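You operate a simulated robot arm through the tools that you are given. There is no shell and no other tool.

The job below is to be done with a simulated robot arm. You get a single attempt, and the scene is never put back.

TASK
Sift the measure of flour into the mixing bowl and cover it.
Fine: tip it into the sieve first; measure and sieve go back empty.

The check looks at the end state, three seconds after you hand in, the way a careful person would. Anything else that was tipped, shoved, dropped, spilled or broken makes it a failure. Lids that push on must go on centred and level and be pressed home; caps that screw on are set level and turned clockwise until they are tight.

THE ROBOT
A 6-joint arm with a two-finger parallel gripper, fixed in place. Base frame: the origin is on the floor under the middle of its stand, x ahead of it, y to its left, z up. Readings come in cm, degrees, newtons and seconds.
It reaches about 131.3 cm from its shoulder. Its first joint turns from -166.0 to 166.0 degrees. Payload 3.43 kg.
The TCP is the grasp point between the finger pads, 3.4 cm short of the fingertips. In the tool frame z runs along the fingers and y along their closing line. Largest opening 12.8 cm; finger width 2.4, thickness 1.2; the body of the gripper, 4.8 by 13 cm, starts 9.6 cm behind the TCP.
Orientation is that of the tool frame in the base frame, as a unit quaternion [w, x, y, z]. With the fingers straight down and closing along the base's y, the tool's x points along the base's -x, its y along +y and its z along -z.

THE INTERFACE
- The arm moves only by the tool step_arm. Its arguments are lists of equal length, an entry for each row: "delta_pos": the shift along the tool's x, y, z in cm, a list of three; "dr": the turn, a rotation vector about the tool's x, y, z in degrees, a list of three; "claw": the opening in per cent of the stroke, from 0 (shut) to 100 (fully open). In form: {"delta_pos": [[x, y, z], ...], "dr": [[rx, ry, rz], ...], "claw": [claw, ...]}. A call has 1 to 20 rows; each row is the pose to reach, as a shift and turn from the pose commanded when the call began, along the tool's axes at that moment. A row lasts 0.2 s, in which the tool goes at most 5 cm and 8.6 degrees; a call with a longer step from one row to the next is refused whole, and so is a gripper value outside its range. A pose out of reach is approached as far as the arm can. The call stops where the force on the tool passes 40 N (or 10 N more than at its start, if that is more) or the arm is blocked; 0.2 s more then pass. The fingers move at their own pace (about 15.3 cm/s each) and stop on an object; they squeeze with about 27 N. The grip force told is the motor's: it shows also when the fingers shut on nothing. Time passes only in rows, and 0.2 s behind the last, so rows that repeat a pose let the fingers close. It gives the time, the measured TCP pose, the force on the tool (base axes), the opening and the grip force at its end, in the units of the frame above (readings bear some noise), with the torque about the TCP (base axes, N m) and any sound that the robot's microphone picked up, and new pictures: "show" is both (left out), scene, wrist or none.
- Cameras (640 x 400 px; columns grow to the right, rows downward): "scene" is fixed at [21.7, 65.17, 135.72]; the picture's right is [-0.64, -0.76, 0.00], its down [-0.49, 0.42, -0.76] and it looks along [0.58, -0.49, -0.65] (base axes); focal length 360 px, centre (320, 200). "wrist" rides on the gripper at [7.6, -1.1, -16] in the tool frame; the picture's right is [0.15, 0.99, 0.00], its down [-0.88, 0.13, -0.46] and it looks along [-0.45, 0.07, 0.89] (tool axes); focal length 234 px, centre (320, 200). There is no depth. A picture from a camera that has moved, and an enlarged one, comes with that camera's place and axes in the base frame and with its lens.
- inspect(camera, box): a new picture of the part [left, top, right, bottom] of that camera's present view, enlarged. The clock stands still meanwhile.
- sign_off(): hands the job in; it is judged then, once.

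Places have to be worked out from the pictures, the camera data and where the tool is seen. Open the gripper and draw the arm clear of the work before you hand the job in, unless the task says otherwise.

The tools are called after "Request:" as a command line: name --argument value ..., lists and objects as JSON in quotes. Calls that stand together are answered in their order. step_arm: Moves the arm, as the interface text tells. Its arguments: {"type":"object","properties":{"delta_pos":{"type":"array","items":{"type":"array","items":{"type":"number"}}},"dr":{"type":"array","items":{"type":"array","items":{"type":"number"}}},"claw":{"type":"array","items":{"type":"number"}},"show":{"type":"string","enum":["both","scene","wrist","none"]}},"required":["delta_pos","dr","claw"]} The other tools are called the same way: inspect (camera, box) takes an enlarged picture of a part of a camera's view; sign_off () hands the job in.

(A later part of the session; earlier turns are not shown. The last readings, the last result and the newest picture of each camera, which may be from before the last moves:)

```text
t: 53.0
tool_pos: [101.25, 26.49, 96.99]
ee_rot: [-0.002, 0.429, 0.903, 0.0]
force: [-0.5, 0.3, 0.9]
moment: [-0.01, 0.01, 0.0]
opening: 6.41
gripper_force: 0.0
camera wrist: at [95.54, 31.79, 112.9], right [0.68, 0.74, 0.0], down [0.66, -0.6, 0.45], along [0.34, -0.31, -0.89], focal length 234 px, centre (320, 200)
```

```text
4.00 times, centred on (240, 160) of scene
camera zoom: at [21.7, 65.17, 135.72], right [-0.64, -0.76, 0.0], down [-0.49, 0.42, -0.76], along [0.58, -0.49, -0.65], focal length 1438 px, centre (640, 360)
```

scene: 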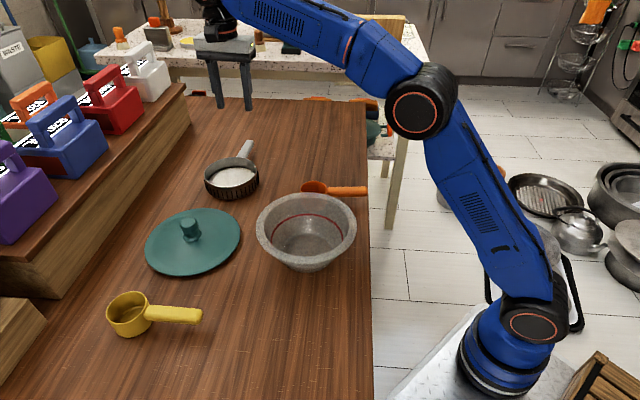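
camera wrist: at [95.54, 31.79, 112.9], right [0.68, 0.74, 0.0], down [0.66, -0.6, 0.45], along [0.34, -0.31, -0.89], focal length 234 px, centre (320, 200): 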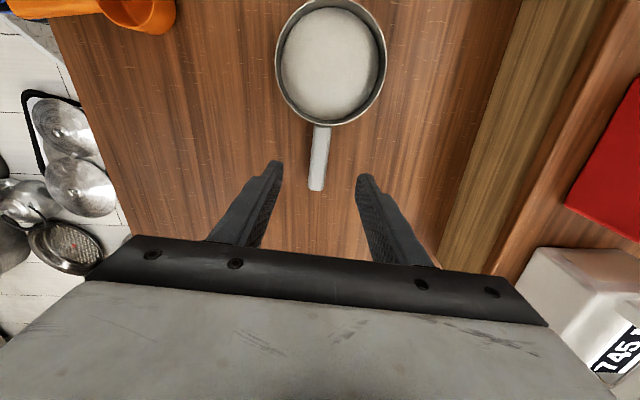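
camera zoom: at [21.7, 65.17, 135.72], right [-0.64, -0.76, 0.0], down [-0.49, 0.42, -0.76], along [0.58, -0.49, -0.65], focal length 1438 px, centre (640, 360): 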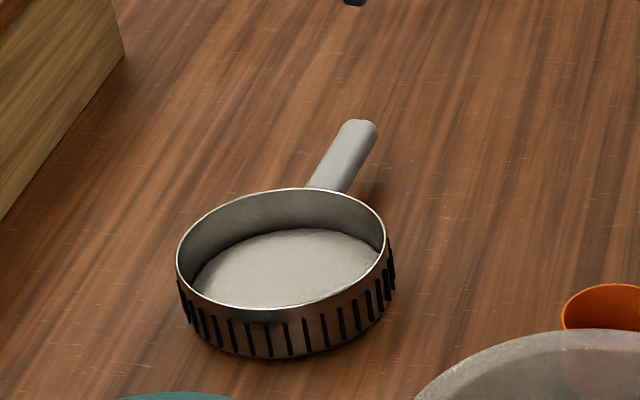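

From the new view the sieve's centre is ≈(95.5,33.7), its handle points to azimuth −49° with top at z≈79.8. I'll nudge yaw and position and descend to just above the handle before the final approach.

Request:
step_arm --delta_pos '[[0.1, 0.1, 2.5], [0.2, 0.25, 5], [0.27, 0.41, 7.5], [0.27, 0.41, 10], [0.27, 0.41, 12], [0.27, 0.41, 12]]' --dr '[[0, 0, -1], [0, 0, -2], [0, 0, -2], [0, 0, -2], [0, 0, -2], [0, 0, -2]]' --claw '[50, 50, 50, 50, 50, 50]' --show "both"

Request:
inspect --camera "wrist" --box '[220, 60, 420, 260]'

Request:
inspect --camera "scene" --box '[190, 100, 290, 200]'

```text
t: 54.4
tool_pos: [101.55, 27.12, 84.85]
ee_rot: [-0.001, 0.416, 0.909, 0.001]
force: [0.7, -0.3, 0.3]
moment: [-0.01, -0.02, -0.01]
opening: 6.4
gripper_force: 0.1
camera wrist: at [95.59, 32.11, 100.85], right [0.65, 0.76, 0.0], down [0.67, -0.58, 0.45], along [0.35, -0.3, -0.89], focal length 234 px, centre (320, 200)
```

scene: 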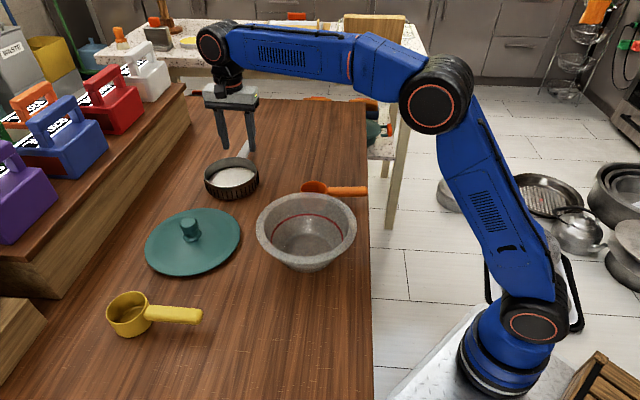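
wrist: 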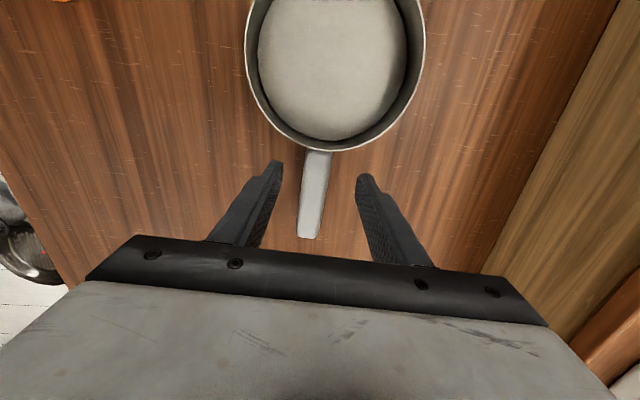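

```text
2.00 times, centred on (320, 160) of wrist
camera zoom: at [95.59, 32.11, 100.85], right [0.65, 0.76, 0.0], down [0.67, -0.58, 0.45], along [0.35, -0.3, -0.89], focal length 468 px, centre (320, 280)
```

zoom: 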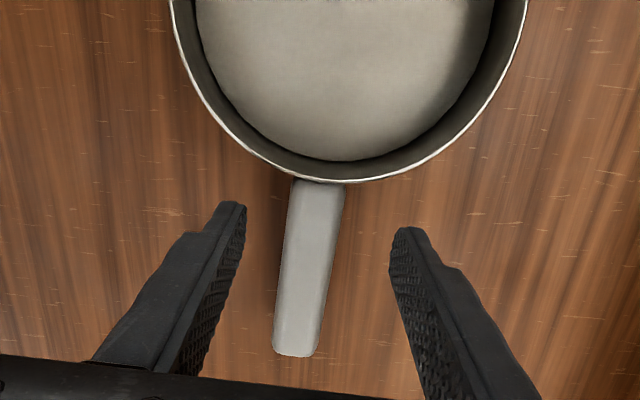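

```text
4.00 times, centred on (240, 150) of scene
camera zoom: at [21.7, 65.17, 135.72], right [-0.64, -0.76, 0.0], down [-0.49, 0.42, -0.76], along [0.58, -0.49, -0.65], focal length 1438 px, centre (640, 400)
```

zoom: 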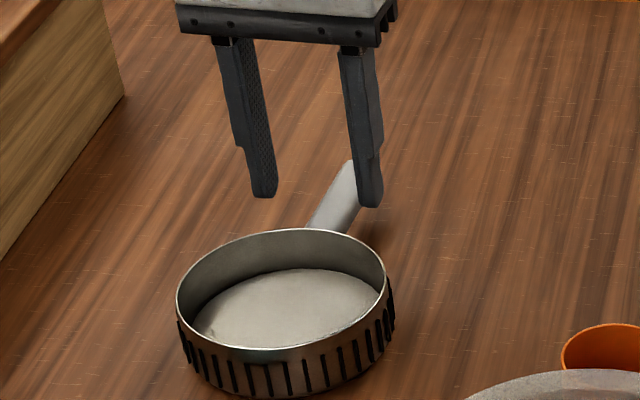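

The handle sits about 0.3 cm to one side of the tool axis; I'll correct that while lowering the fingers around the handle to tip height z≈77.6.

Request:
step_arm --delta_pos '[[0, -0.2, 0.9], [0.04, -0.36, 1.8], [0.04, -0.36, 2.6], [0.04, -0.36, 3.3], [0.04, -0.36, 3.85], [0.04, -0.36, 3.85]]' --dr '[[0, 0, -1], [0, 0, -1], [0, 0, -1], [0, 0, -1], [0, 0, -1], [0, 0, -1]]' --claw '[50, 50, 50, 50, 50, 50]' --show "both"

Request:
inspect --camera "wrist" --box '[220, 80, 420, 270]'

Request:
inspect --camera "scene" --box '[190, 100, 290, 200]'

```text
t: 55.8
tool_pos: [101.1, 26.79, 81.19]
ee_rot: [0.0, 0.407, 0.913, 0.001]
force: [0.1, 0.0, -0.5]
moment: [0.01, 0.0, 0.03]
opening: 6.4
gripper_force: 0.1
camera wrist: at [95.08, 31.77, 97.09], right [0.64, 0.77, 0.0], down [0.68, -0.57, 0.45], along [0.35, -0.29, -0.89], focal length 234 px, centre (320, 200)
```

scene: 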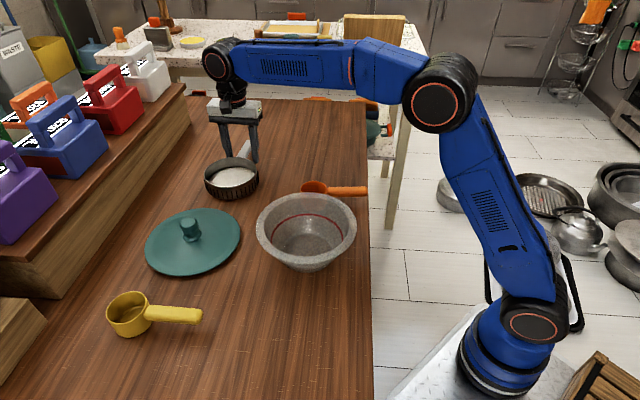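
wrist: 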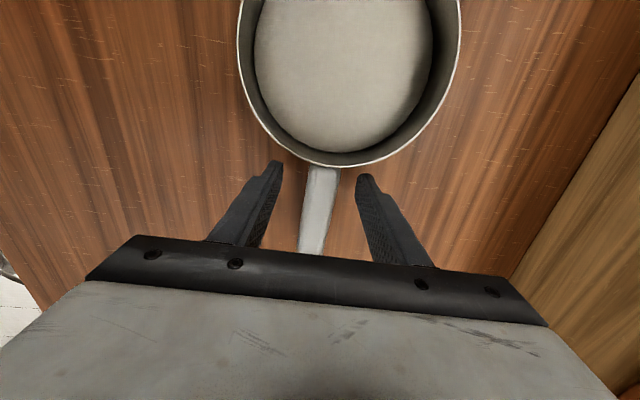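

```text
2.11 times, centred on (320, 175) of wrist
camera zoom: at [95.08, 31.77, 97.09], right [0.64, 0.77, 0.0], down [0.68, -0.57, 0.45], along [0.35, -0.29, -0.89], focal length 493 px, centre (320, 253)
```

zoom: 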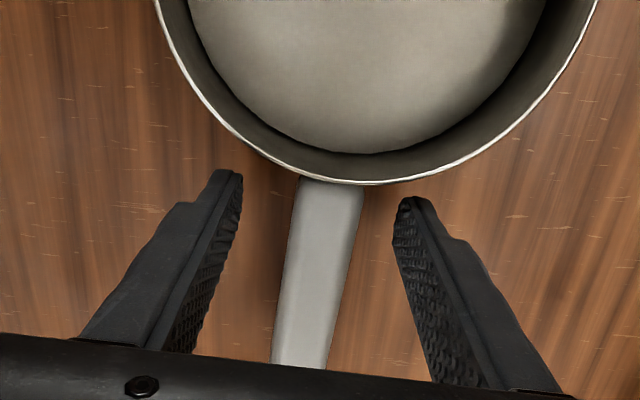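

```text
4.00 times, centred on (240, 150) of scene
camera zoom: at [21.7, 65.17, 135.72], right [-0.64, -0.76, 0.0], down [-0.49, 0.42, -0.76], along [0.58, -0.49, -0.65], focal length 1438 px, centre (640, 400)
```

zoom: 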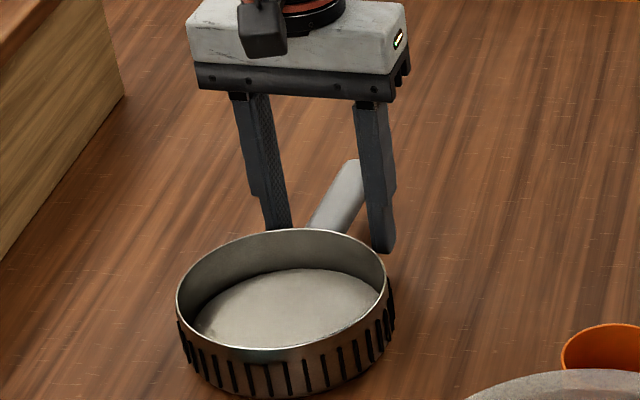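

Handle is centred between the fingers. I'll lower a final 0.3 cm and close on it gently.

Request:
step_arm --delta_pos '[[0, 0, 0.15], [0, 0, 0.3], [0, 0, 0.3], [0, 0, 0.3], [0, 0, 0.3], [0, 0, 0.3], [0, 0, 0.3], [0, 0, 0.3]]' --dr '[[0, 0, 0], [0, 0, 0], [0, 0, 0], [0, 0, 0], [0, 0, 0], [0, 0, 0], [0, 0, 0], [0, 0, 0]]' --claw '[50, 45, 35, 27, 20, 10, 0, 0]' --show "both"

Request:
inspect --camera "scene" --box '[190, 100, 290, 200]'

Request:
inspect --camera "wrist" --box '[220, 80, 420, 270]'

```text
t: 57.6
tool_pos: [100.96, 26.67, 80.7]
ee_rot: [0.0, 0.408, 0.913, 0.001]
force: [0.1, -0.1, -0.8]
moment: [-0.03, 0.02, 0.02]
opening: 2.55
gripper_force: 26.8
camera wrist: at [95.1, 31.74, 96.76], right [0.64, 0.77, 0.0], down [0.68, -0.57, 0.45], along [0.35, -0.29, -0.89], focal length 234 px, centre (320, 200)
```

scene: 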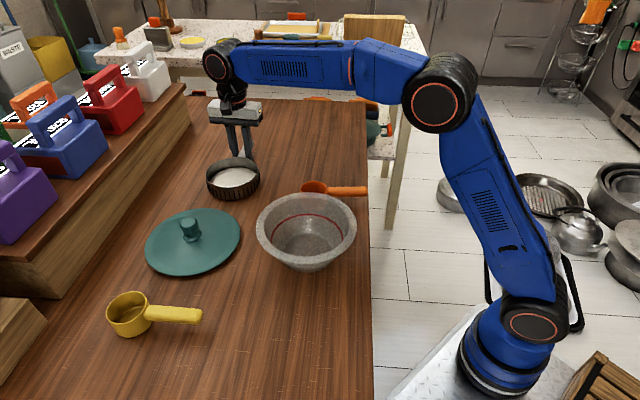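
wrist: 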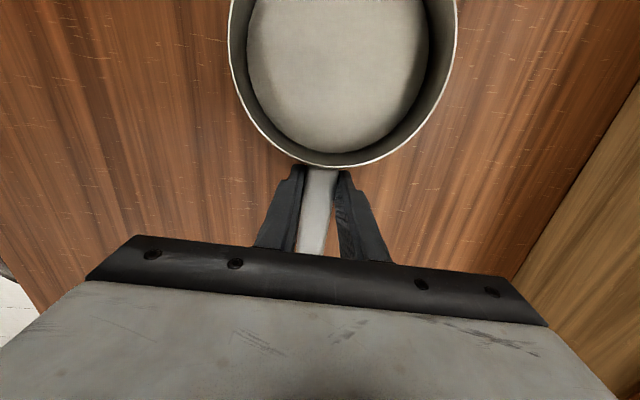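

```text
4.00 times, centred on (240, 150) of scene
camera zoom: at [21.7, 65.17, 135.72], right [-0.64, -0.76, 0.0], down [-0.49, 0.42, -0.76], along [0.58, -0.49, -0.65], focal length 1438 px, centre (640, 400)
```

zoom: 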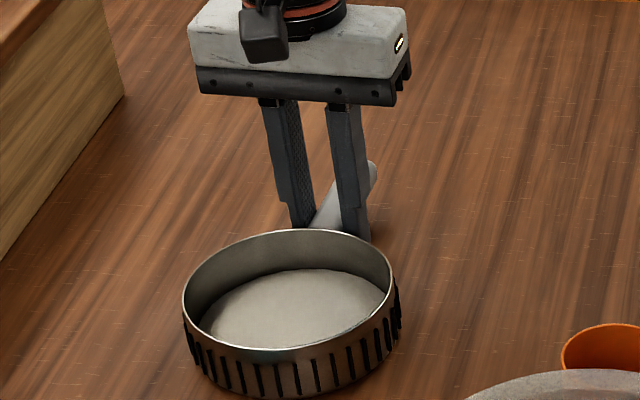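

```text
2.11 times, centred on (320, 175) of wrist
camera zoom: at [95.1, 31.74, 96.76], right [0.64, 0.77, 0.0], down [0.68, -0.57, 0.45], along [0.35, -0.29, -0.89], focal length 493 px, centre (320, 253)
```

zoom: 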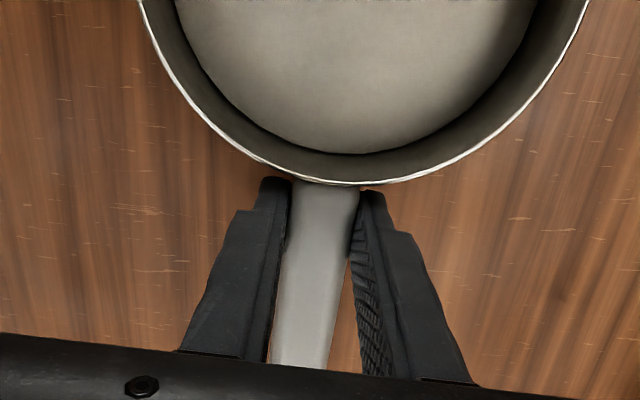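

The fingers hold the sieve's handle (it self-aligned by a few mm). Slow test lift of 1 cm, then I'll check for droop.

Request:
step_arm --delta_pos '[[0, 0, -0.15], [0, 0, -0.35], [0, 0, -0.55], [0, 0, -0.8], [0, 0, -1.0], [0, 0, -1.0]]' --dr '[[0, 0, 0], [0, 0, 0], [0, 0, 0], [0, 0, 0], [0, 0, 0], [0, 0, 0]]' --claw '[0, 0, 0, 0, 0, 0]' --show "scene"

Request:
inspect --camera "scene" --box '[190, 100, 290, 200]'

Request:
inspect --camera "wrist" --box '[220, 80, 420, 270]'

```text
t: 59.0
tool_pos: [101.21, 26.66, 81.73]
ee_rot: [-0.001, 0.408, 0.913, 0.002]
force: [0.3, -1.3, -2.6]
moment: [-0.12, -0.09, -0.01]
opening: 2.55
gripper_force: 27.0
```

scene: 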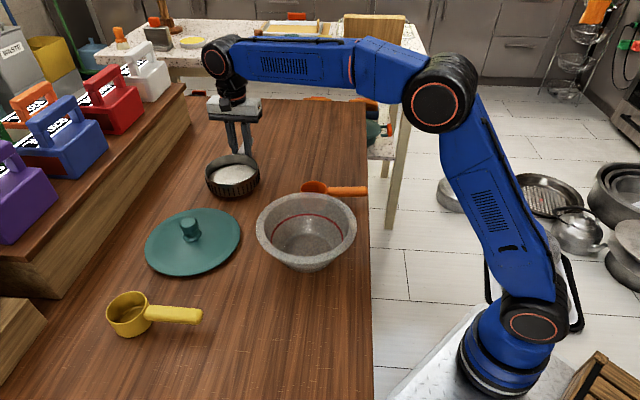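

```text
4.00 times, centred on (240, 150) of scene
camera zoom: at [21.7, 65.17, 135.72], right [-0.64, -0.76, 0.0], down [-0.49, 0.42, -0.76], along [0.58, -0.49, -0.65], focal length 1438 px, centre (640, 400)
```

zoom: 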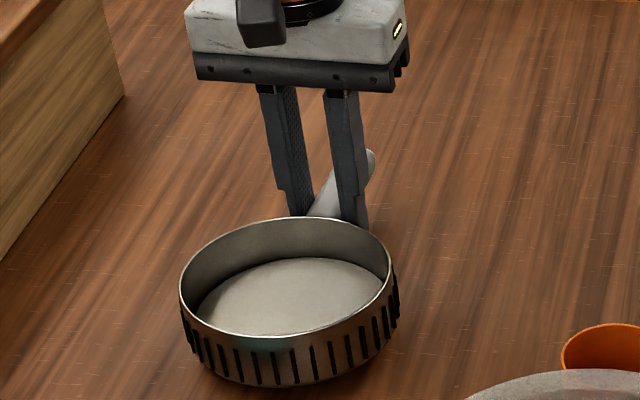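

```text
2.11 times, centred on (320, 175) of wrist
camera zoom: at [95.1, 31.73, 97.74], right [0.64, 0.77, 0.0], down [0.68, -0.57, 0.45], along [0.35, -0.29, -0.89], focal length 493 px, centre (320, 253)
```

zoom: 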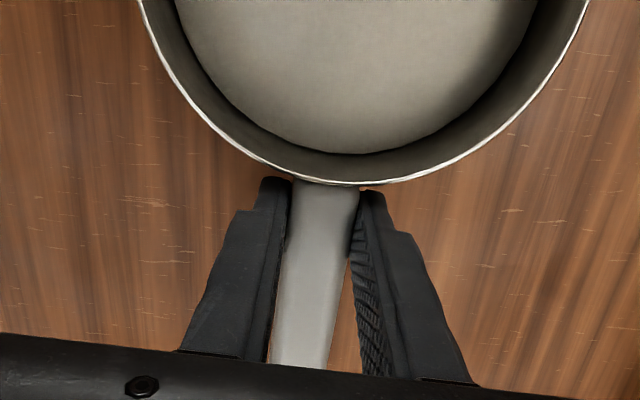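

The sieve is held rigidly and level (about 0.26 kg). I'll lift it gently about 9.5 cm with soft acceleration so no flour sifts out early.

Request:
step_arm --delta_pos '[[0, 0, -0.15], [0, 0, -0.5], [0, 0, -1.05], [0, 0, -1.8], [0, 0, -2.7], [0, 0, -3.7], [0, 0, -4.7], [0, 0, -5.7], [0, 0, -6.6], [0, 0, -7.4], [0, 0, -8.1], [0, 0, -8.6], [0, 0, -8.95], [0, 0, -9.2], [0, 0, -9.35], [0, 0, -9.45], [0, 0, -9.45]]' --dr '[[0, 0, 0], [0, 0, 0], [0, 0, 0], [0, 0, 0], [0, 0, 0], [0, 0, 0], [0, 0, 0], [0, 0, 0], [0, 0, 0], [0, 0, 0], [0, 0, 0], [0, 0, 0], [0, 0, 0], [0, 0, 0], [0, 0, 0], [0, 0, 0], [0, 0, 0]]' --claw '[0, 0, 0, 0, 0, 0, 0, 0, 0, 0, 0, 0, 0, 0, 0, 0, 0]' --show "both"

Request:
inspect --camera "scene" --box '[180, 90, 300, 210]'

```text
t: 62.6
tool_pos: [101.2, 26.77, 91.3]
ee_rot: [-0.001, 0.408, 0.913, 0.001]
force: [-0.3, -0.2, -1.3]
moment: [-0.1, -0.11, -0.01]
opening: 2.58
gripper_force: 27.0
camera wrist: at [95.1, 31.74, 107.22], right [0.64, 0.77, 0.0], down [0.68, -0.57, 0.45], along [0.35, -0.29, -0.89], focal length 234 px, centre (320, 200)
```

scene: 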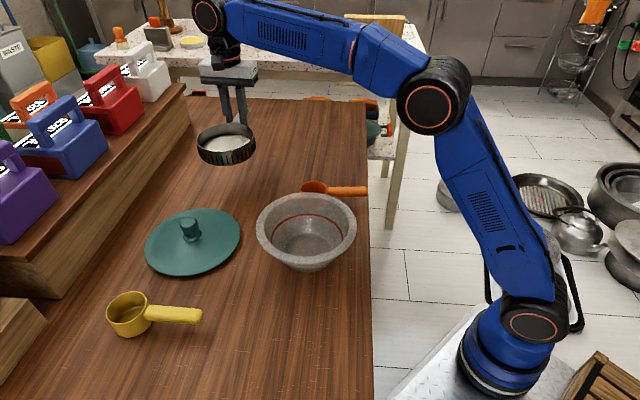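
wrist: 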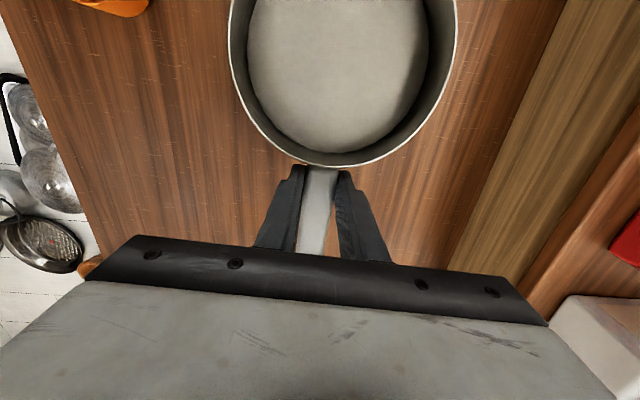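

```text
3.33 times, centred on (240, 150) of scene
camera zoom: at [21.7, 65.17, 135.72], right [-0.64, -0.76, 0.0], down [-0.49, 0.42, -0.76], along [0.58, -0.49, -0.65], focal length 1199 px, centre (587, 367)
```

zoom: 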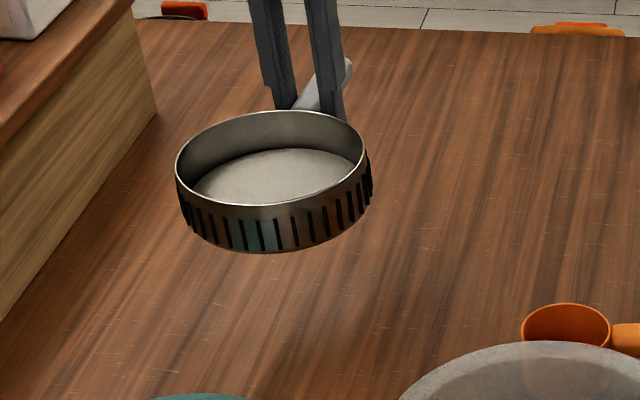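

The sieve is level, still holding its flour, and the table beneath is clean. I'll carry it slowly towards the bowl in two gentle halves.

Request:
step_arm --delta_pos '[[0.07, -0.08, 0], [0.24, -0.27, 0], [0.54, -0.61, 0], [0.99, -1.11, 0], [1.57, -1.77, 0], [2.28, -2.57, 0], [3.1, -3.49, 0], [3.98, -4.49, 0], [4.87, -5.49, 0], [5.75, -6.49, 0], [6.64, -7.49, 0], [7.45, -8.41, 0], [8.17, -9.21, 0], [8.78, -9.9, 0], [9.29, -10.48, 0], [9.7, -10.94, 0], [10.01, -11.28, 0], [10.21, -11.51, 0], [10.35, -11.67, 0], [10.42, -11.75, 0]]' --dr '[[0, 0, 0], [0, 0, 0], [0, 0, 0], [0, 0, 0], [0, 0, 0], [0, 0, 0], [0, 0, 0], [0, 0, 0], [0, 0, 0], [0, 0, 0], [0, 0, 0], [0, 0, 0], [0, 0, 0], [0, 0, 0], [0, 0, 0], [0, 0, 0], [0, 0, 0], [0, 0, 0], [0, 0, 0], [0, 0, 0]]' --claw '[0, 0, 0, 0, 0, 0, 0, 0, 0, 0, 0, 0, 0, 0, 0, 0, 0, 0, 0, 0]' --show "both"

Request:
inspect --camera "scene" --box '[180, 90, 340, 210]'

```text
t: 66.8
tool_pos: [85.45, 26.74, 91.18]
ee_rot: [0.0, 0.406, 0.914, 0.0]
force: [0.4, 0.2, -2.8]
moment: [-0.13, -0.08, 0.0]
opening: 2.55
gripper_force: 26.9
camera wrist: at [79.34, 31.66, 107.24], right [0.64, 0.77, 0.0], down [0.68, -0.57, 0.45], along [0.35, -0.29, -0.89], focal length 234 px, centre (320, 200)
```

scene: 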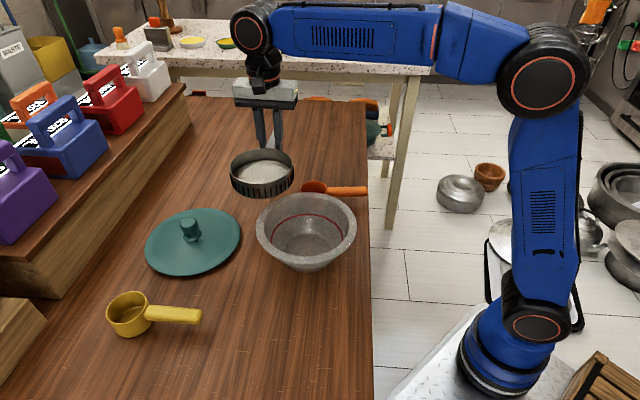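
wrist: 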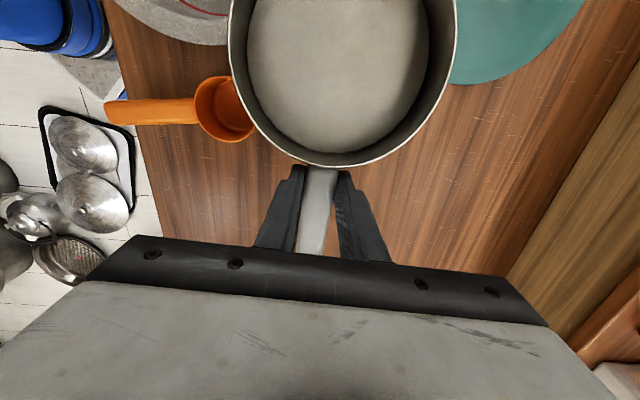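

```text
3.33 times, centred on (260, 150) of scene
camera zoom: at [21.7, 65.17, 135.72], right [-0.64, -0.76, 0.0], down [-0.49, 0.42, -0.76], along [0.58, -0.49, -0.65], focal length 1199 px, centre (520, 367)
```

zoom: 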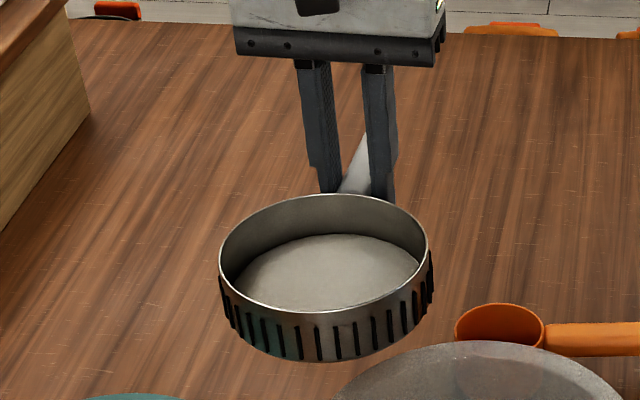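

Still holding with no leakage. Now the second half, bringing the sieve over the bowl's centre.

Request:
step_arm --delta_pos '[[0.07, -0.08, 0], [0.24, -0.27, 0], [0.54, -0.61, 0], [0.99, -1.11, 0], [1.57, -1.77, 0], [2.28, -2.57, 0], [3.1, -3.49, 0], [3.98, -4.49, 0], [4.87, -5.49, 0], [5.75, -6.49, 0], [6.64, -7.49, 0], [7.45, -8.41, 0], [8.17, -9.21, 0], [8.78, -9.9, 0], [9.29, -10.48, 0], [9.7, -10.94, 0], [10.01, -11.28, 0], [10.21, -11.51, 0], [10.35, -11.67, 0], [10.42, -11.75, 0]]' --dr '[[0, 0, 0], [0, 0, 0], [0, 0, 0], [0, 0, 0], [0, 0, 0], [0, 0, 0], [0, 0, 0], [0, 0, 0], [0, 0, 0], [0, 0, 0], [0, 0, 0], [0, 0, 0], [0, 0, 0], [0, 0, 0], [0, 0, 0], [0, 0, 0], [0, 0, 0], [0, 0, 0], [0, 0, 0], [0, 0, 0]]' --claw '[0, 0, 0, 0, 0, 0, 0, 0, 0, 0, 0, 0, 0, 0, 0, 0, 0, 0, 0, 0]' --show "both"

Request:
inspect --camera "scene" --box '[240, 120, 400, 290]'

Request:
inspect --camera "wrist" --box '[180, 0, 500, 200]'

```text
t: 71.0
tool_pos: [69.66, 26.61, 91.14]
ee_rot: [-0.001, 0.408, 0.913, 0.001]
force: [1.0, -0.4, -2.4]
moment: [-0.11, -0.1, -0.03]
opening: 2.56
gripper_force: 27.1
camera wrist: at [63.64, 31.58, 107.24], right [0.64, 0.77, 0.0], down [0.68, -0.57, 0.45], along [0.35, -0.29, -0.89], focal length 234 px, centre (320, 200)
```

scene: 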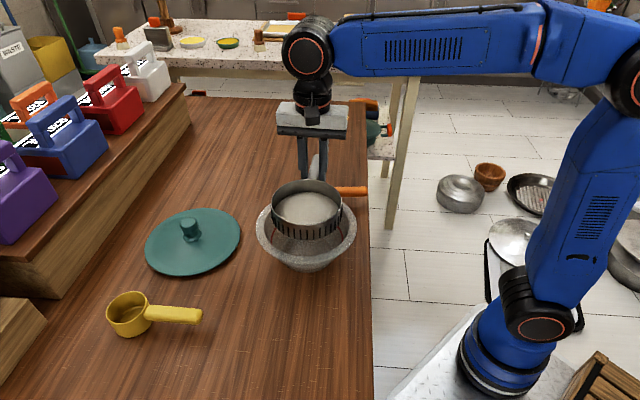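
wrist: 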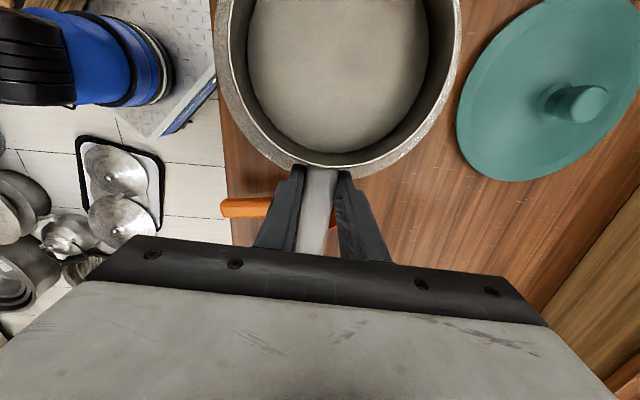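

```text
2.35 times, centred on (320, 205) of scene
camera zoom: at [21.7, 65.17, 135.72], right [-0.64, -0.76, 0.0], down [-0.49, 0.42, -0.76], along [0.58, -0.49, -0.65], focal length 846 px, centre (320, 188)
```

zoom: 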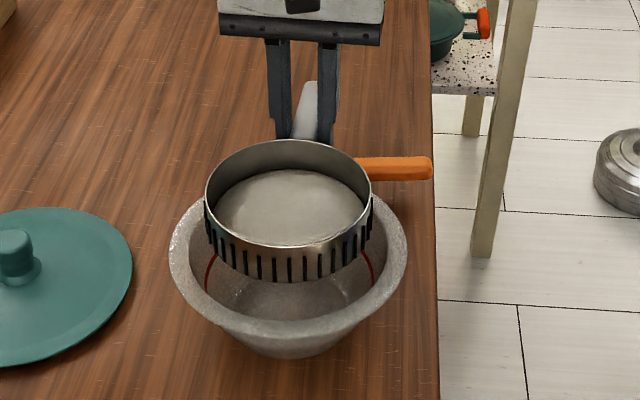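

```text
2.00 times, centred on (340, 100) of wrist
camera zoom: at [63.64, 31.58, 107.24], right [0.64, 0.77, 0.0], down [0.68, -0.57, 0.45], along [0.35, -0.29, -0.89], focal length 468 px, centre (280, 400)
```

zoom: 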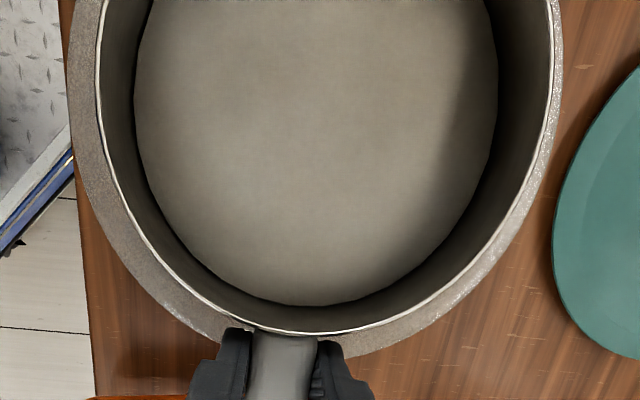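

The sieve is centred over the bowl (within ~0.4 cm), still full. I'll lower it about 1 cm so it's just above the rim and shake gently side to side to see the flour pass through.

Request:
step_arm --delta_pos '[[0, 0, 0.15], [0, 0, 0.45], [0, 0, 0.75], [0, 0, 0.95], [0, 0, 1.0], [0, 0.4, 1.0], [0, -0.4, 1.0], [0, 0.7, 1.0], [0, -0.7, 1.0], [0, 0.7, 1.0], [0, -0.7, 1.0], [0, 0.7, 1.0], [0, -0.7, 1.0], [0, 0.7, 1.0], [0, -0.7, 1.0], [0, 0.4, 1.0], [0, 0, 1.0], [0, 0, 1.0]]' --dr '[[0, 0, 0], [0, 0, 0], [0, 0, 0], [0, 0, 0], [0, 0, 0], [0, 0, 0], [0, 0, 0], [0, 0, 0], [0, 0, 0], [0, 0, 0], [0, 0, 0], [0, 0, 0], [0, 0, 0], [0, 0, 0], [0, 0, 0], [0, 0, 0], [0, 0, 0], [0, 0, 0]]' --claw '[0, 0, 0, 0, 0, 0, 0, 0, 0, 0, 0, 0, 0, 0, 0, 0, 0, 0]' --show "both"

Request:
inspect --camera "scene" --box '[240, 150, 380, 290]'

Request:
inspect --camera "wrist" --box '[180, 0, 500, 200]'

```text
t: 74.8
tool_pos: [69.77, 26.56, 90.18]
ee_rot: [-0.001, 0.408, 0.913, 0.001]
force: [0.6, 1.1, -1.8]
moment: [-0.07, -0.06, 0.01]
opening: 2.55
gripper_force: 27.6
camera wrist: at [63.69, 31.56, 106.18], right [0.64, 0.77, 0.0], down [0.68, -0.57, 0.45], along [0.35, -0.29, -0.89], focal length 234 px, centre (320, 200)
```

scene: 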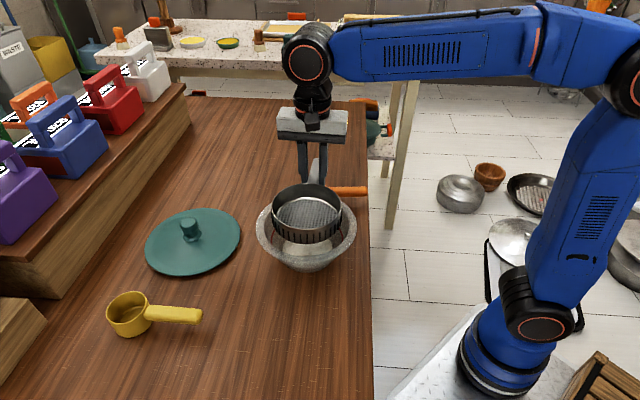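
wrist: 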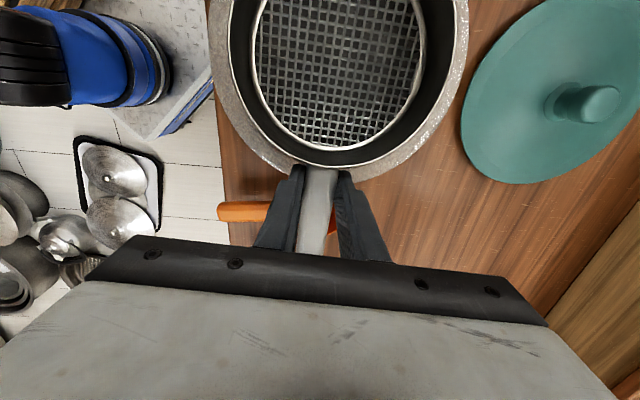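

```text
2.86 times, centred on (310, 220) of scene
camera zoom: at [21.7, 65.17, 135.72], right [-0.64, -0.76, 0.0], down [-0.49, 0.42, -0.76], along [0.58, -0.49, -0.65], focal length 1027 px, centre (349, 143)
```

zoom: 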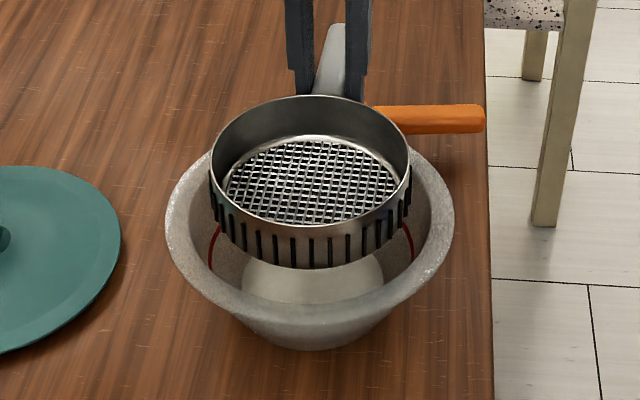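

```text
2.00 times, centred on (340, 100) of wrist
camera zoom: at [63.69, 31.56, 106.18], right [0.64, 0.77, 0.0], down [0.68, -0.57, 0.45], along [0.35, -0.29, -0.89], focal length 468 px, centre (280, 400)
```

zoom: 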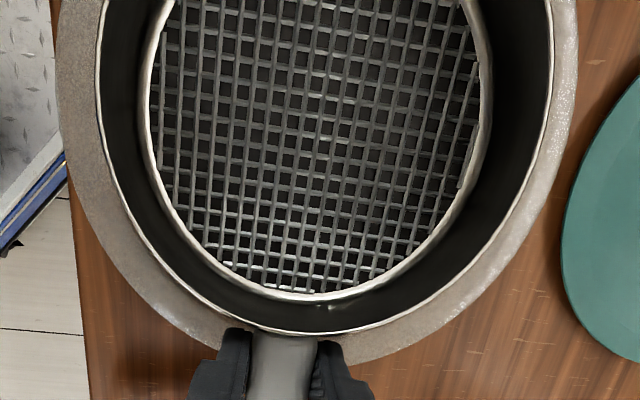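

The shake passed the flour into the bowl; the mesh looks bare. One more shake over the bowl to drop any remnant.

Request:
step_arm --delta_pos '[[0, 0.4, 0], [0, -0.4, 0], [0, 0.7, 0], [0, -0.7, 0], [0, 0.7, 0], [0, -0.7, 0], [0, 0.7, 0], [0, -0.7, 0], [0, 0.7, 0], [0, -0.7, 0], [0, 0.4, 0], [0, 0, 0], [0, 0, 0], [0, 0, 0], [0, 0, 0]]' --dr '[[0, 0, 0], [0, 0, 0], [0, 0, 0], [0, 0, 0], [0, 0, 0], [0, 0, 0], [0, 0, 0], [0, 0, 0], [0, 0, 0], [0, 0, 0], [0, 0, 0], [0, 0, 0], [0, 0, 0], [0, 0, 0], [0, 0, 0]]' --claw '[0, 0, 0, 0, 0, 0, 0, 0, 0, 0, 0, 0, 0, 0, 0]' --show "both"

Request:
inspect --camera "scene" --box '[240, 150, 380, 290]'

Request:
inspect --camera "wrist" --box '[180, 0, 500, 200]'

```text
t: 78.0
tool_pos: [69.61, 26.55, 90.29]
ee_rot: [0.0, 0.408, 0.913, 0.001]
force: [-0.2, -0.3, -1.7]
moment: [-0.07, -0.08, 0.0]
opening: 2.57
gripper_force: 27.0
camera wrist: at [63.62, 31.58, 106.22], right [0.64, 0.77, 0.0], down [0.68, -0.57, 0.45], along [0.35, -0.29, -0.89], focal length 234 px, centre (320, 200)
```

scene: 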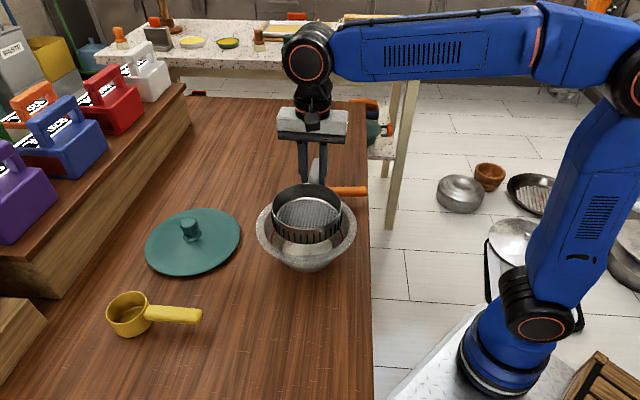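
wrist: 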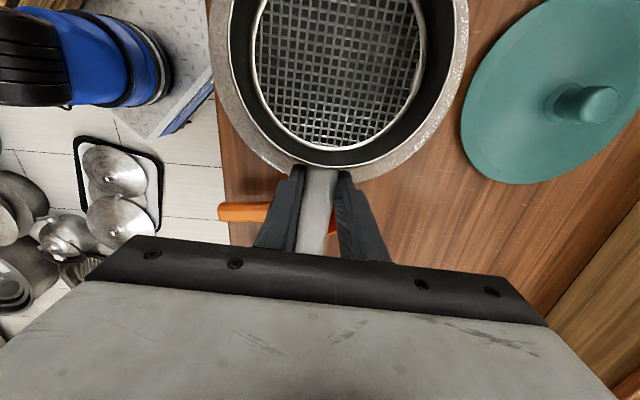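

```text
2.86 times, centred on (310, 220) of scene
camera zoom: at [21.7, 65.17, 135.72], right [-0.64, -0.76, 0.0], down [-0.49, 0.42, -0.76], along [0.58, -0.49, -0.65], focal length 1027 px, centre (349, 143)
```

zoom: 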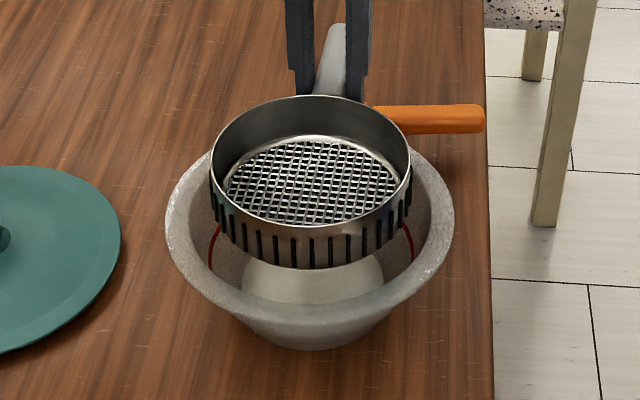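

```text
2.00 times, centred on (340, 100) of wrist
camera zoom: at [63.62, 31.58, 106.22], right [0.64, 0.77, 0.0], down [0.68, -0.57, 0.45], along [0.35, -0.29, -0.89], focal length 468 px, centre (280, 400)
```

zoom: 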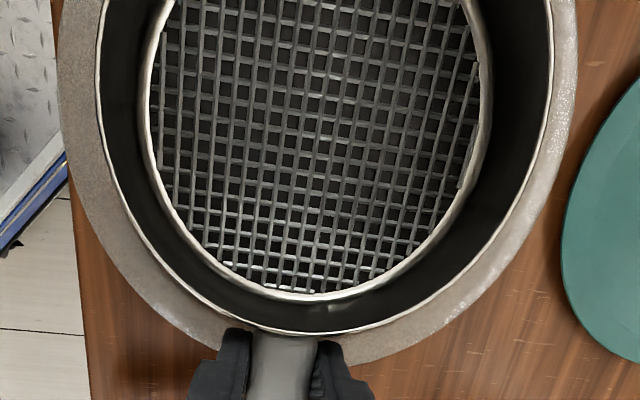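

Sieve is empty and all flour is in the bowl. I'll lift slightly and carry the sieve back above its original place.

Request:
step_arm --delta_pos '[[0, 0, -0.6], [0, 0, -1.5], [-0.42, 0.48, -1.5], [-1.25, 1.43, -1.5], [-2.7, 3.1, -1.5], [-4.57, 5.25, -1.5], [-6.65, 7.64, -1.5], [-8.73, 10.03, -1.5], [-10.81, 12.42, -1.5], [-12.88, 14.81, -1.5], [-14.96, 17.19, -1.5], [-17.04, 19.58, -1.5], [-18.7, 21.49, -1.5], [-19.95, 22.92, -1.5], [-20.57, 23.64, -1.5], [-20.78, 23.88, -1.5], [-20.78, 23.88, -1.5]]' --dr '[[0, 0, 0], [0, 0, 0], [0, 0, 0], [0, 0, 0], [0, 0, 0], [0, 0, 0], [0, 0, 0], [0, 0, 0], [0, 0, 0], [0, 0, 0], [0, 0, 0], [0, 0, 0], [0, 0, 0], [0, 0, 0], [0, 0, 0], [0, 0, 0], [0, 0, 0]]' --claw '[0, 0, 0, 0, 0, 0, 0, 0, 0, 0, 0, 0, 0, 0, 0, 0, 0]' --show "both"

Request:
inspect --camera "scene" --box '[250, 180, 370, 290]'

```text
t: 81.6
tool_pos: [101.41, 27.09, 91.63]
ee_rot: [0.0, 0.408, 0.913, 0.001]
force: [-0.2, 0.0, -1.8]
moment: [-0.08, -0.1, 0.01]
opening: 2.53
gripper_force: 26.6
camera wrist: at [95.34, 32.07, 107.65], right [0.64, 0.77, 0.0], down [0.68, -0.57, 0.45], along [0.35, -0.29, -0.89], focal length 234 px, centre (320, 200)
```

scene: 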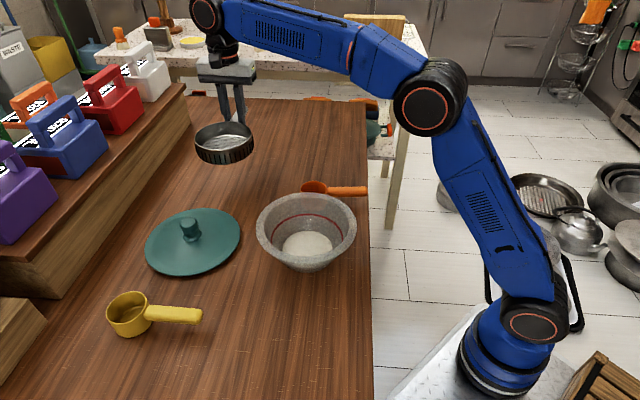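
wrist: 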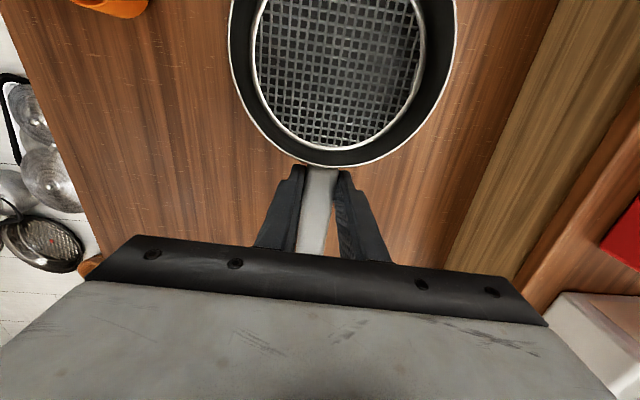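

```text
3.64 times, centred on (310, 235) of scene
camera zoom: at [21.7, 65.17, 135.72], right [-0.64, -0.76, 0.0], down [-0.49, 0.42, -0.76], along [0.58, -0.49, -0.65], focal length 1308 px, centre (356, 73)
```

zoom: 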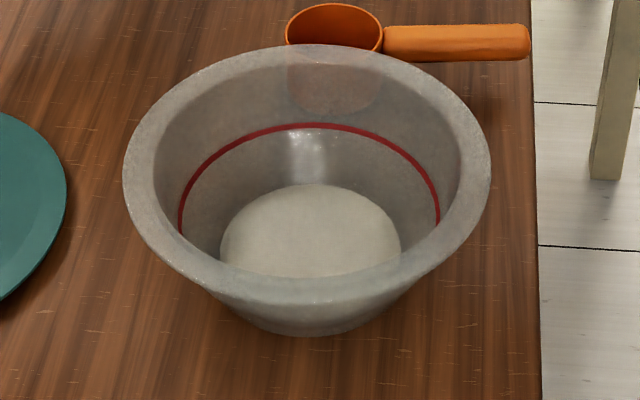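

The flour lies in the bowl with no spill on the table. Lowering the sieve to just above its spot, then slowly to the table.

Request:
step_arm --delta_pos '[[0, 0, 0.5], [0, 0, 1.5], [0, 0, 3.0], [0, 0, 4.7], [0, 0, 6.4], [0, 0, 8.0], [0, 0, 9.2], [0, 0, 10.0], [0, 0, 10.4], [0, 0, 10.55], [0, 0, 10.7], [0, 0, 10.85], [0, 0, 10.93], [0, 0, 10.93]]' --dr '[[0, 0, 0], [0, 0, 0], [0, 0, 0], [0, 0, 0], [0, 0, 0], [0, 0, 0], [0, 0, 0], [0, 0, 0], [0, 0, 0], [0, 0, 0], [0, 0, 0], [0, 0, 0], [0, 0, 0], [0, 0, 0]]' --claw '[0, 0, 0, 0, 0, 0, 0, 0, 0, 0, 0, 0, 0, 0]' --show "both"

Request:
inspect --camera "scene" --box '[190, 100, 290, 200]'

```text
t: 84.6
tool_pos: [101.32, 27.08, 80.94]
ee_rot: [-0.001, 0.407, 0.913, 0.001]
force: [2.3, -1.2, 5.1]
moment: [0.58, 0.58, -0.03]
opening: 2.56
gripper_force: 26.9
camera wrist: at [95.32, 32.06, 96.8], right [0.64, 0.77, 0.0], down [0.68, -0.57, 0.45], along [0.35, -0.29, -0.89], focal length 234 px, centre (320, 200)
```

scene: 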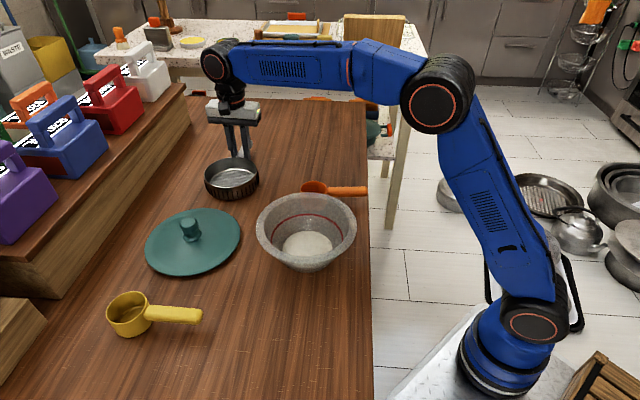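
wrist: 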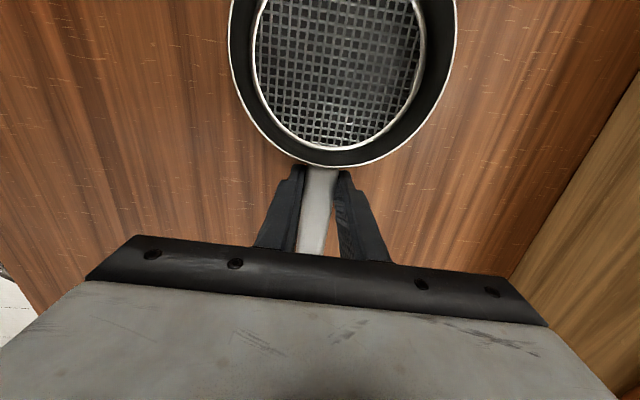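

```text
4.00 times, centred on (240, 150) of scene
camera zoom: at [21.7, 65.17, 135.72], right [-0.64, -0.76, 0.0], down [-0.49, 0.42, -0.76], along [0.58, -0.49, -0.65], focal length 1438 px, centre (640, 400)
```

zoom: 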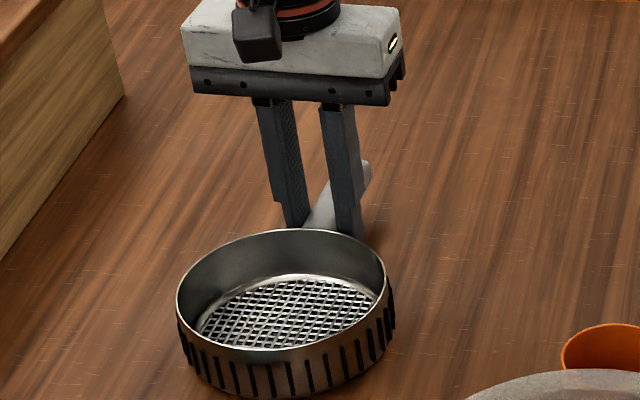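

The sieve touches the table (5 N) exactly at its original place. I'll open the fingers gradually and rise straight up.

Request:
step_arm --delta_pos '[[0, 0, -0.05], [0, 0, -0.05], [0, 0, -0.05], [0, 0, -0.05], [0, 0, -0.05], [0, 0, -1.0], [0, 0, -3.0], [0, 0, -6.0], [0, 0, -9.5], [0, 0, -13], [0, 0, -16], [0, 0, -16]]' --dr '[[0, 0, 0], [0, 0, 0], [0, 0, 0], [0, 0, 0], [0, 0, 0], [0, 0, 0], [0, 0, 0], [0, 0, 0], [0, 0, 0], [0, 0, 0], [0, 0, 0], [0, 0, 0]]' --claw '[10, 22, 28, 40, 50, 50, 50, 50, 50, 50, 50, 50]' --show "both"

Request:
inspect --camera "scene" --box '[190, 100, 290, 200]'

```text
t: 87.2
tool_pos: [101.21, 27.13, 96.58]
ee_rot: [-0.001, 0.408, 0.913, 0.0]
force: [1.0, 1.1, 0.4]
moment: [0.01, -0.03, -0.03]
opening: 6.38
gripper_force: 0.0
camera wrist: at [95.26, 31.97, 112.61], right [0.64, 0.77, 0.0], down [0.68, -0.57, 0.45], along [0.35, -0.29, -0.89], focal length 234 px, centre (320, 200)
```

scene: 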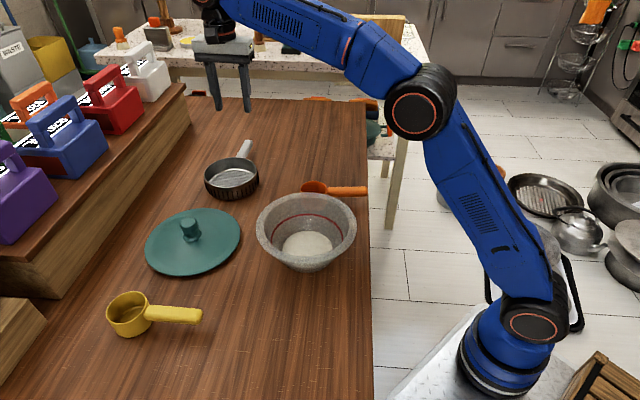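
wrist: 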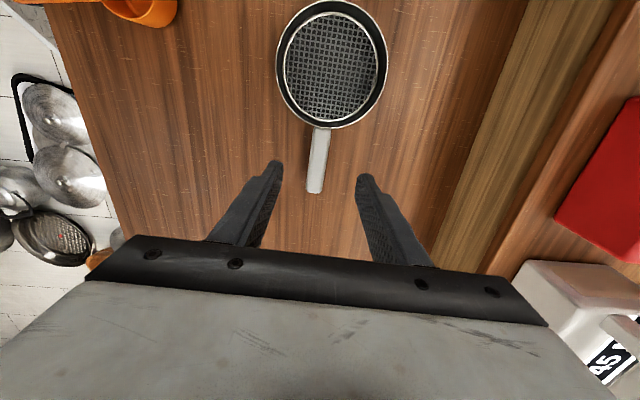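

```text
4.00 times, centred on (240, 150) of scene
camera zoom: at [21.7, 65.17, 135.72], right [-0.64, -0.76, 0.0], down [-0.49, 0.42, -0.76], along [0.58, -0.49, -0.65], focal length 1438 px, centre (640, 400)
```

zoom: 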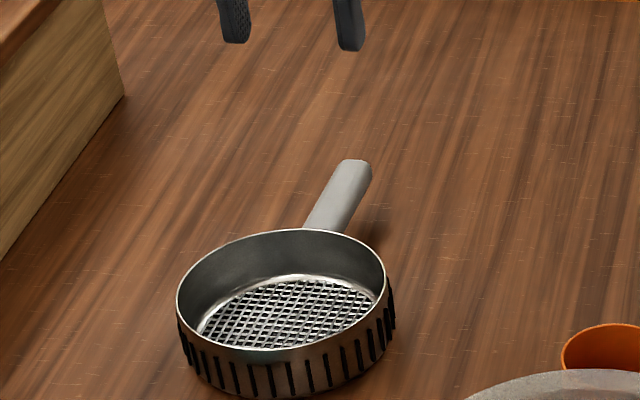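

Sieve is back where it started, empty. Next I go over the lid for a close look to locate its knob precisely.

Request:
step_arm --delta_pos '[[1.5, 0.05, -0.5], [4.0, 0.13, -1.2], [7.5, 0.24, -2.0], [11.5, 0.37, -2.8], [15.5, 0.5, -3.4], [19.5, 0.63, -3.4], [23.0, 0.75, -3.4], [26.5, 0.86, -3.4], [29.0, 0.94, -3.4], [30.25, 0.98, -3.4], [30.25, 0.98, -3.4]]' --dr '[[0, 0, 0], [0, 0, 0], [0, 0, 0], [0, 0, 0], [0, 0, 0], [0, 0, 0], [0, 0, 0], [0, 0, 0], [0, 0, 0], [0, 0, 0], [0, 0, 0]]' --claw '[50, 50, 50, 50, 50, 50, 50, 50, 50, 50, 50]' --show "both"

Request:
inspect --camera "wrist" --box '[220, 40, 440, 240]'

Request:
inspect --camera "scene" --box '[135, 190, 255, 290]'

```text
t: 89.6
tool_pos: [81.87, 50.28, 100.31]
ee_rot: [-0.001, 0.408, 0.913, 0.001]
force: [-0.2, 0.3, -0.6]
moment: [-0.01, -0.01, 0.01]
opening: 6.4
gripper_force: 0.1
camera wrist: at [75.87, 55.23, 116.24], right [0.64, 0.77, 0.0], down [0.68, -0.57, 0.45], along [0.35, -0.29, -0.89], focal length 234 px, centre (320, 200)
```

scene: 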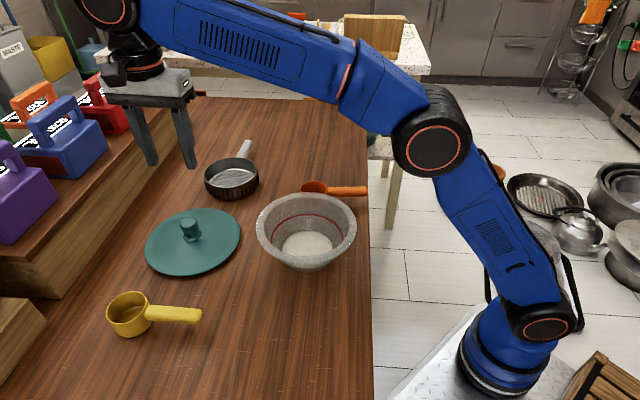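
wrist: 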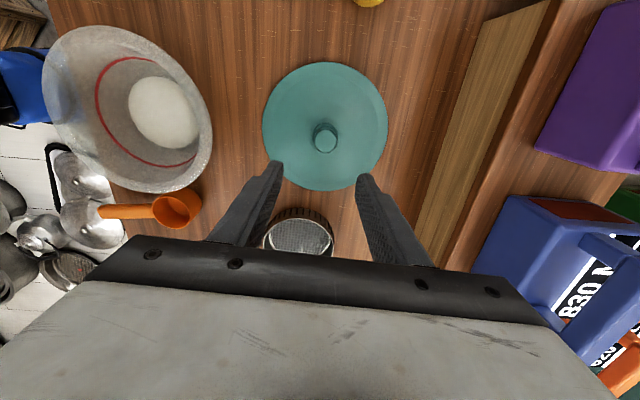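

```text
2.00 times, centred on (330, 140) of wrist
camera zoom: at [75.87, 55.23, 116.24], right [0.64, 0.77, 0.0], down [0.68, -0.57, 0.45], along [0.35, -0.29, -0.89], focal length 468 px, centre (300, 320)
```

zoom: 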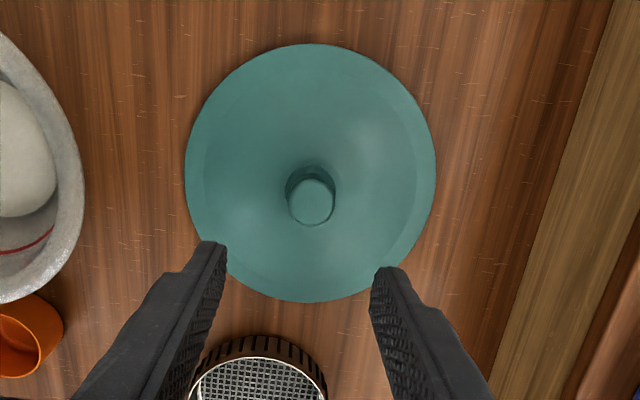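

```text
4.00 times, centred on (195, 240) of scene
camera zoom: at [21.7, 65.17, 135.72], right [-0.64, -0.76, 0.0], down [-0.49, 0.42, -0.76], along [0.58, -0.49, -0.65], focal length 1438 px, centre (820, 40)
```

zoom: 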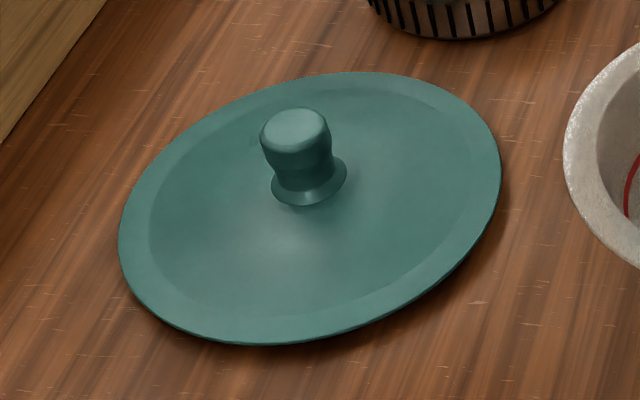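

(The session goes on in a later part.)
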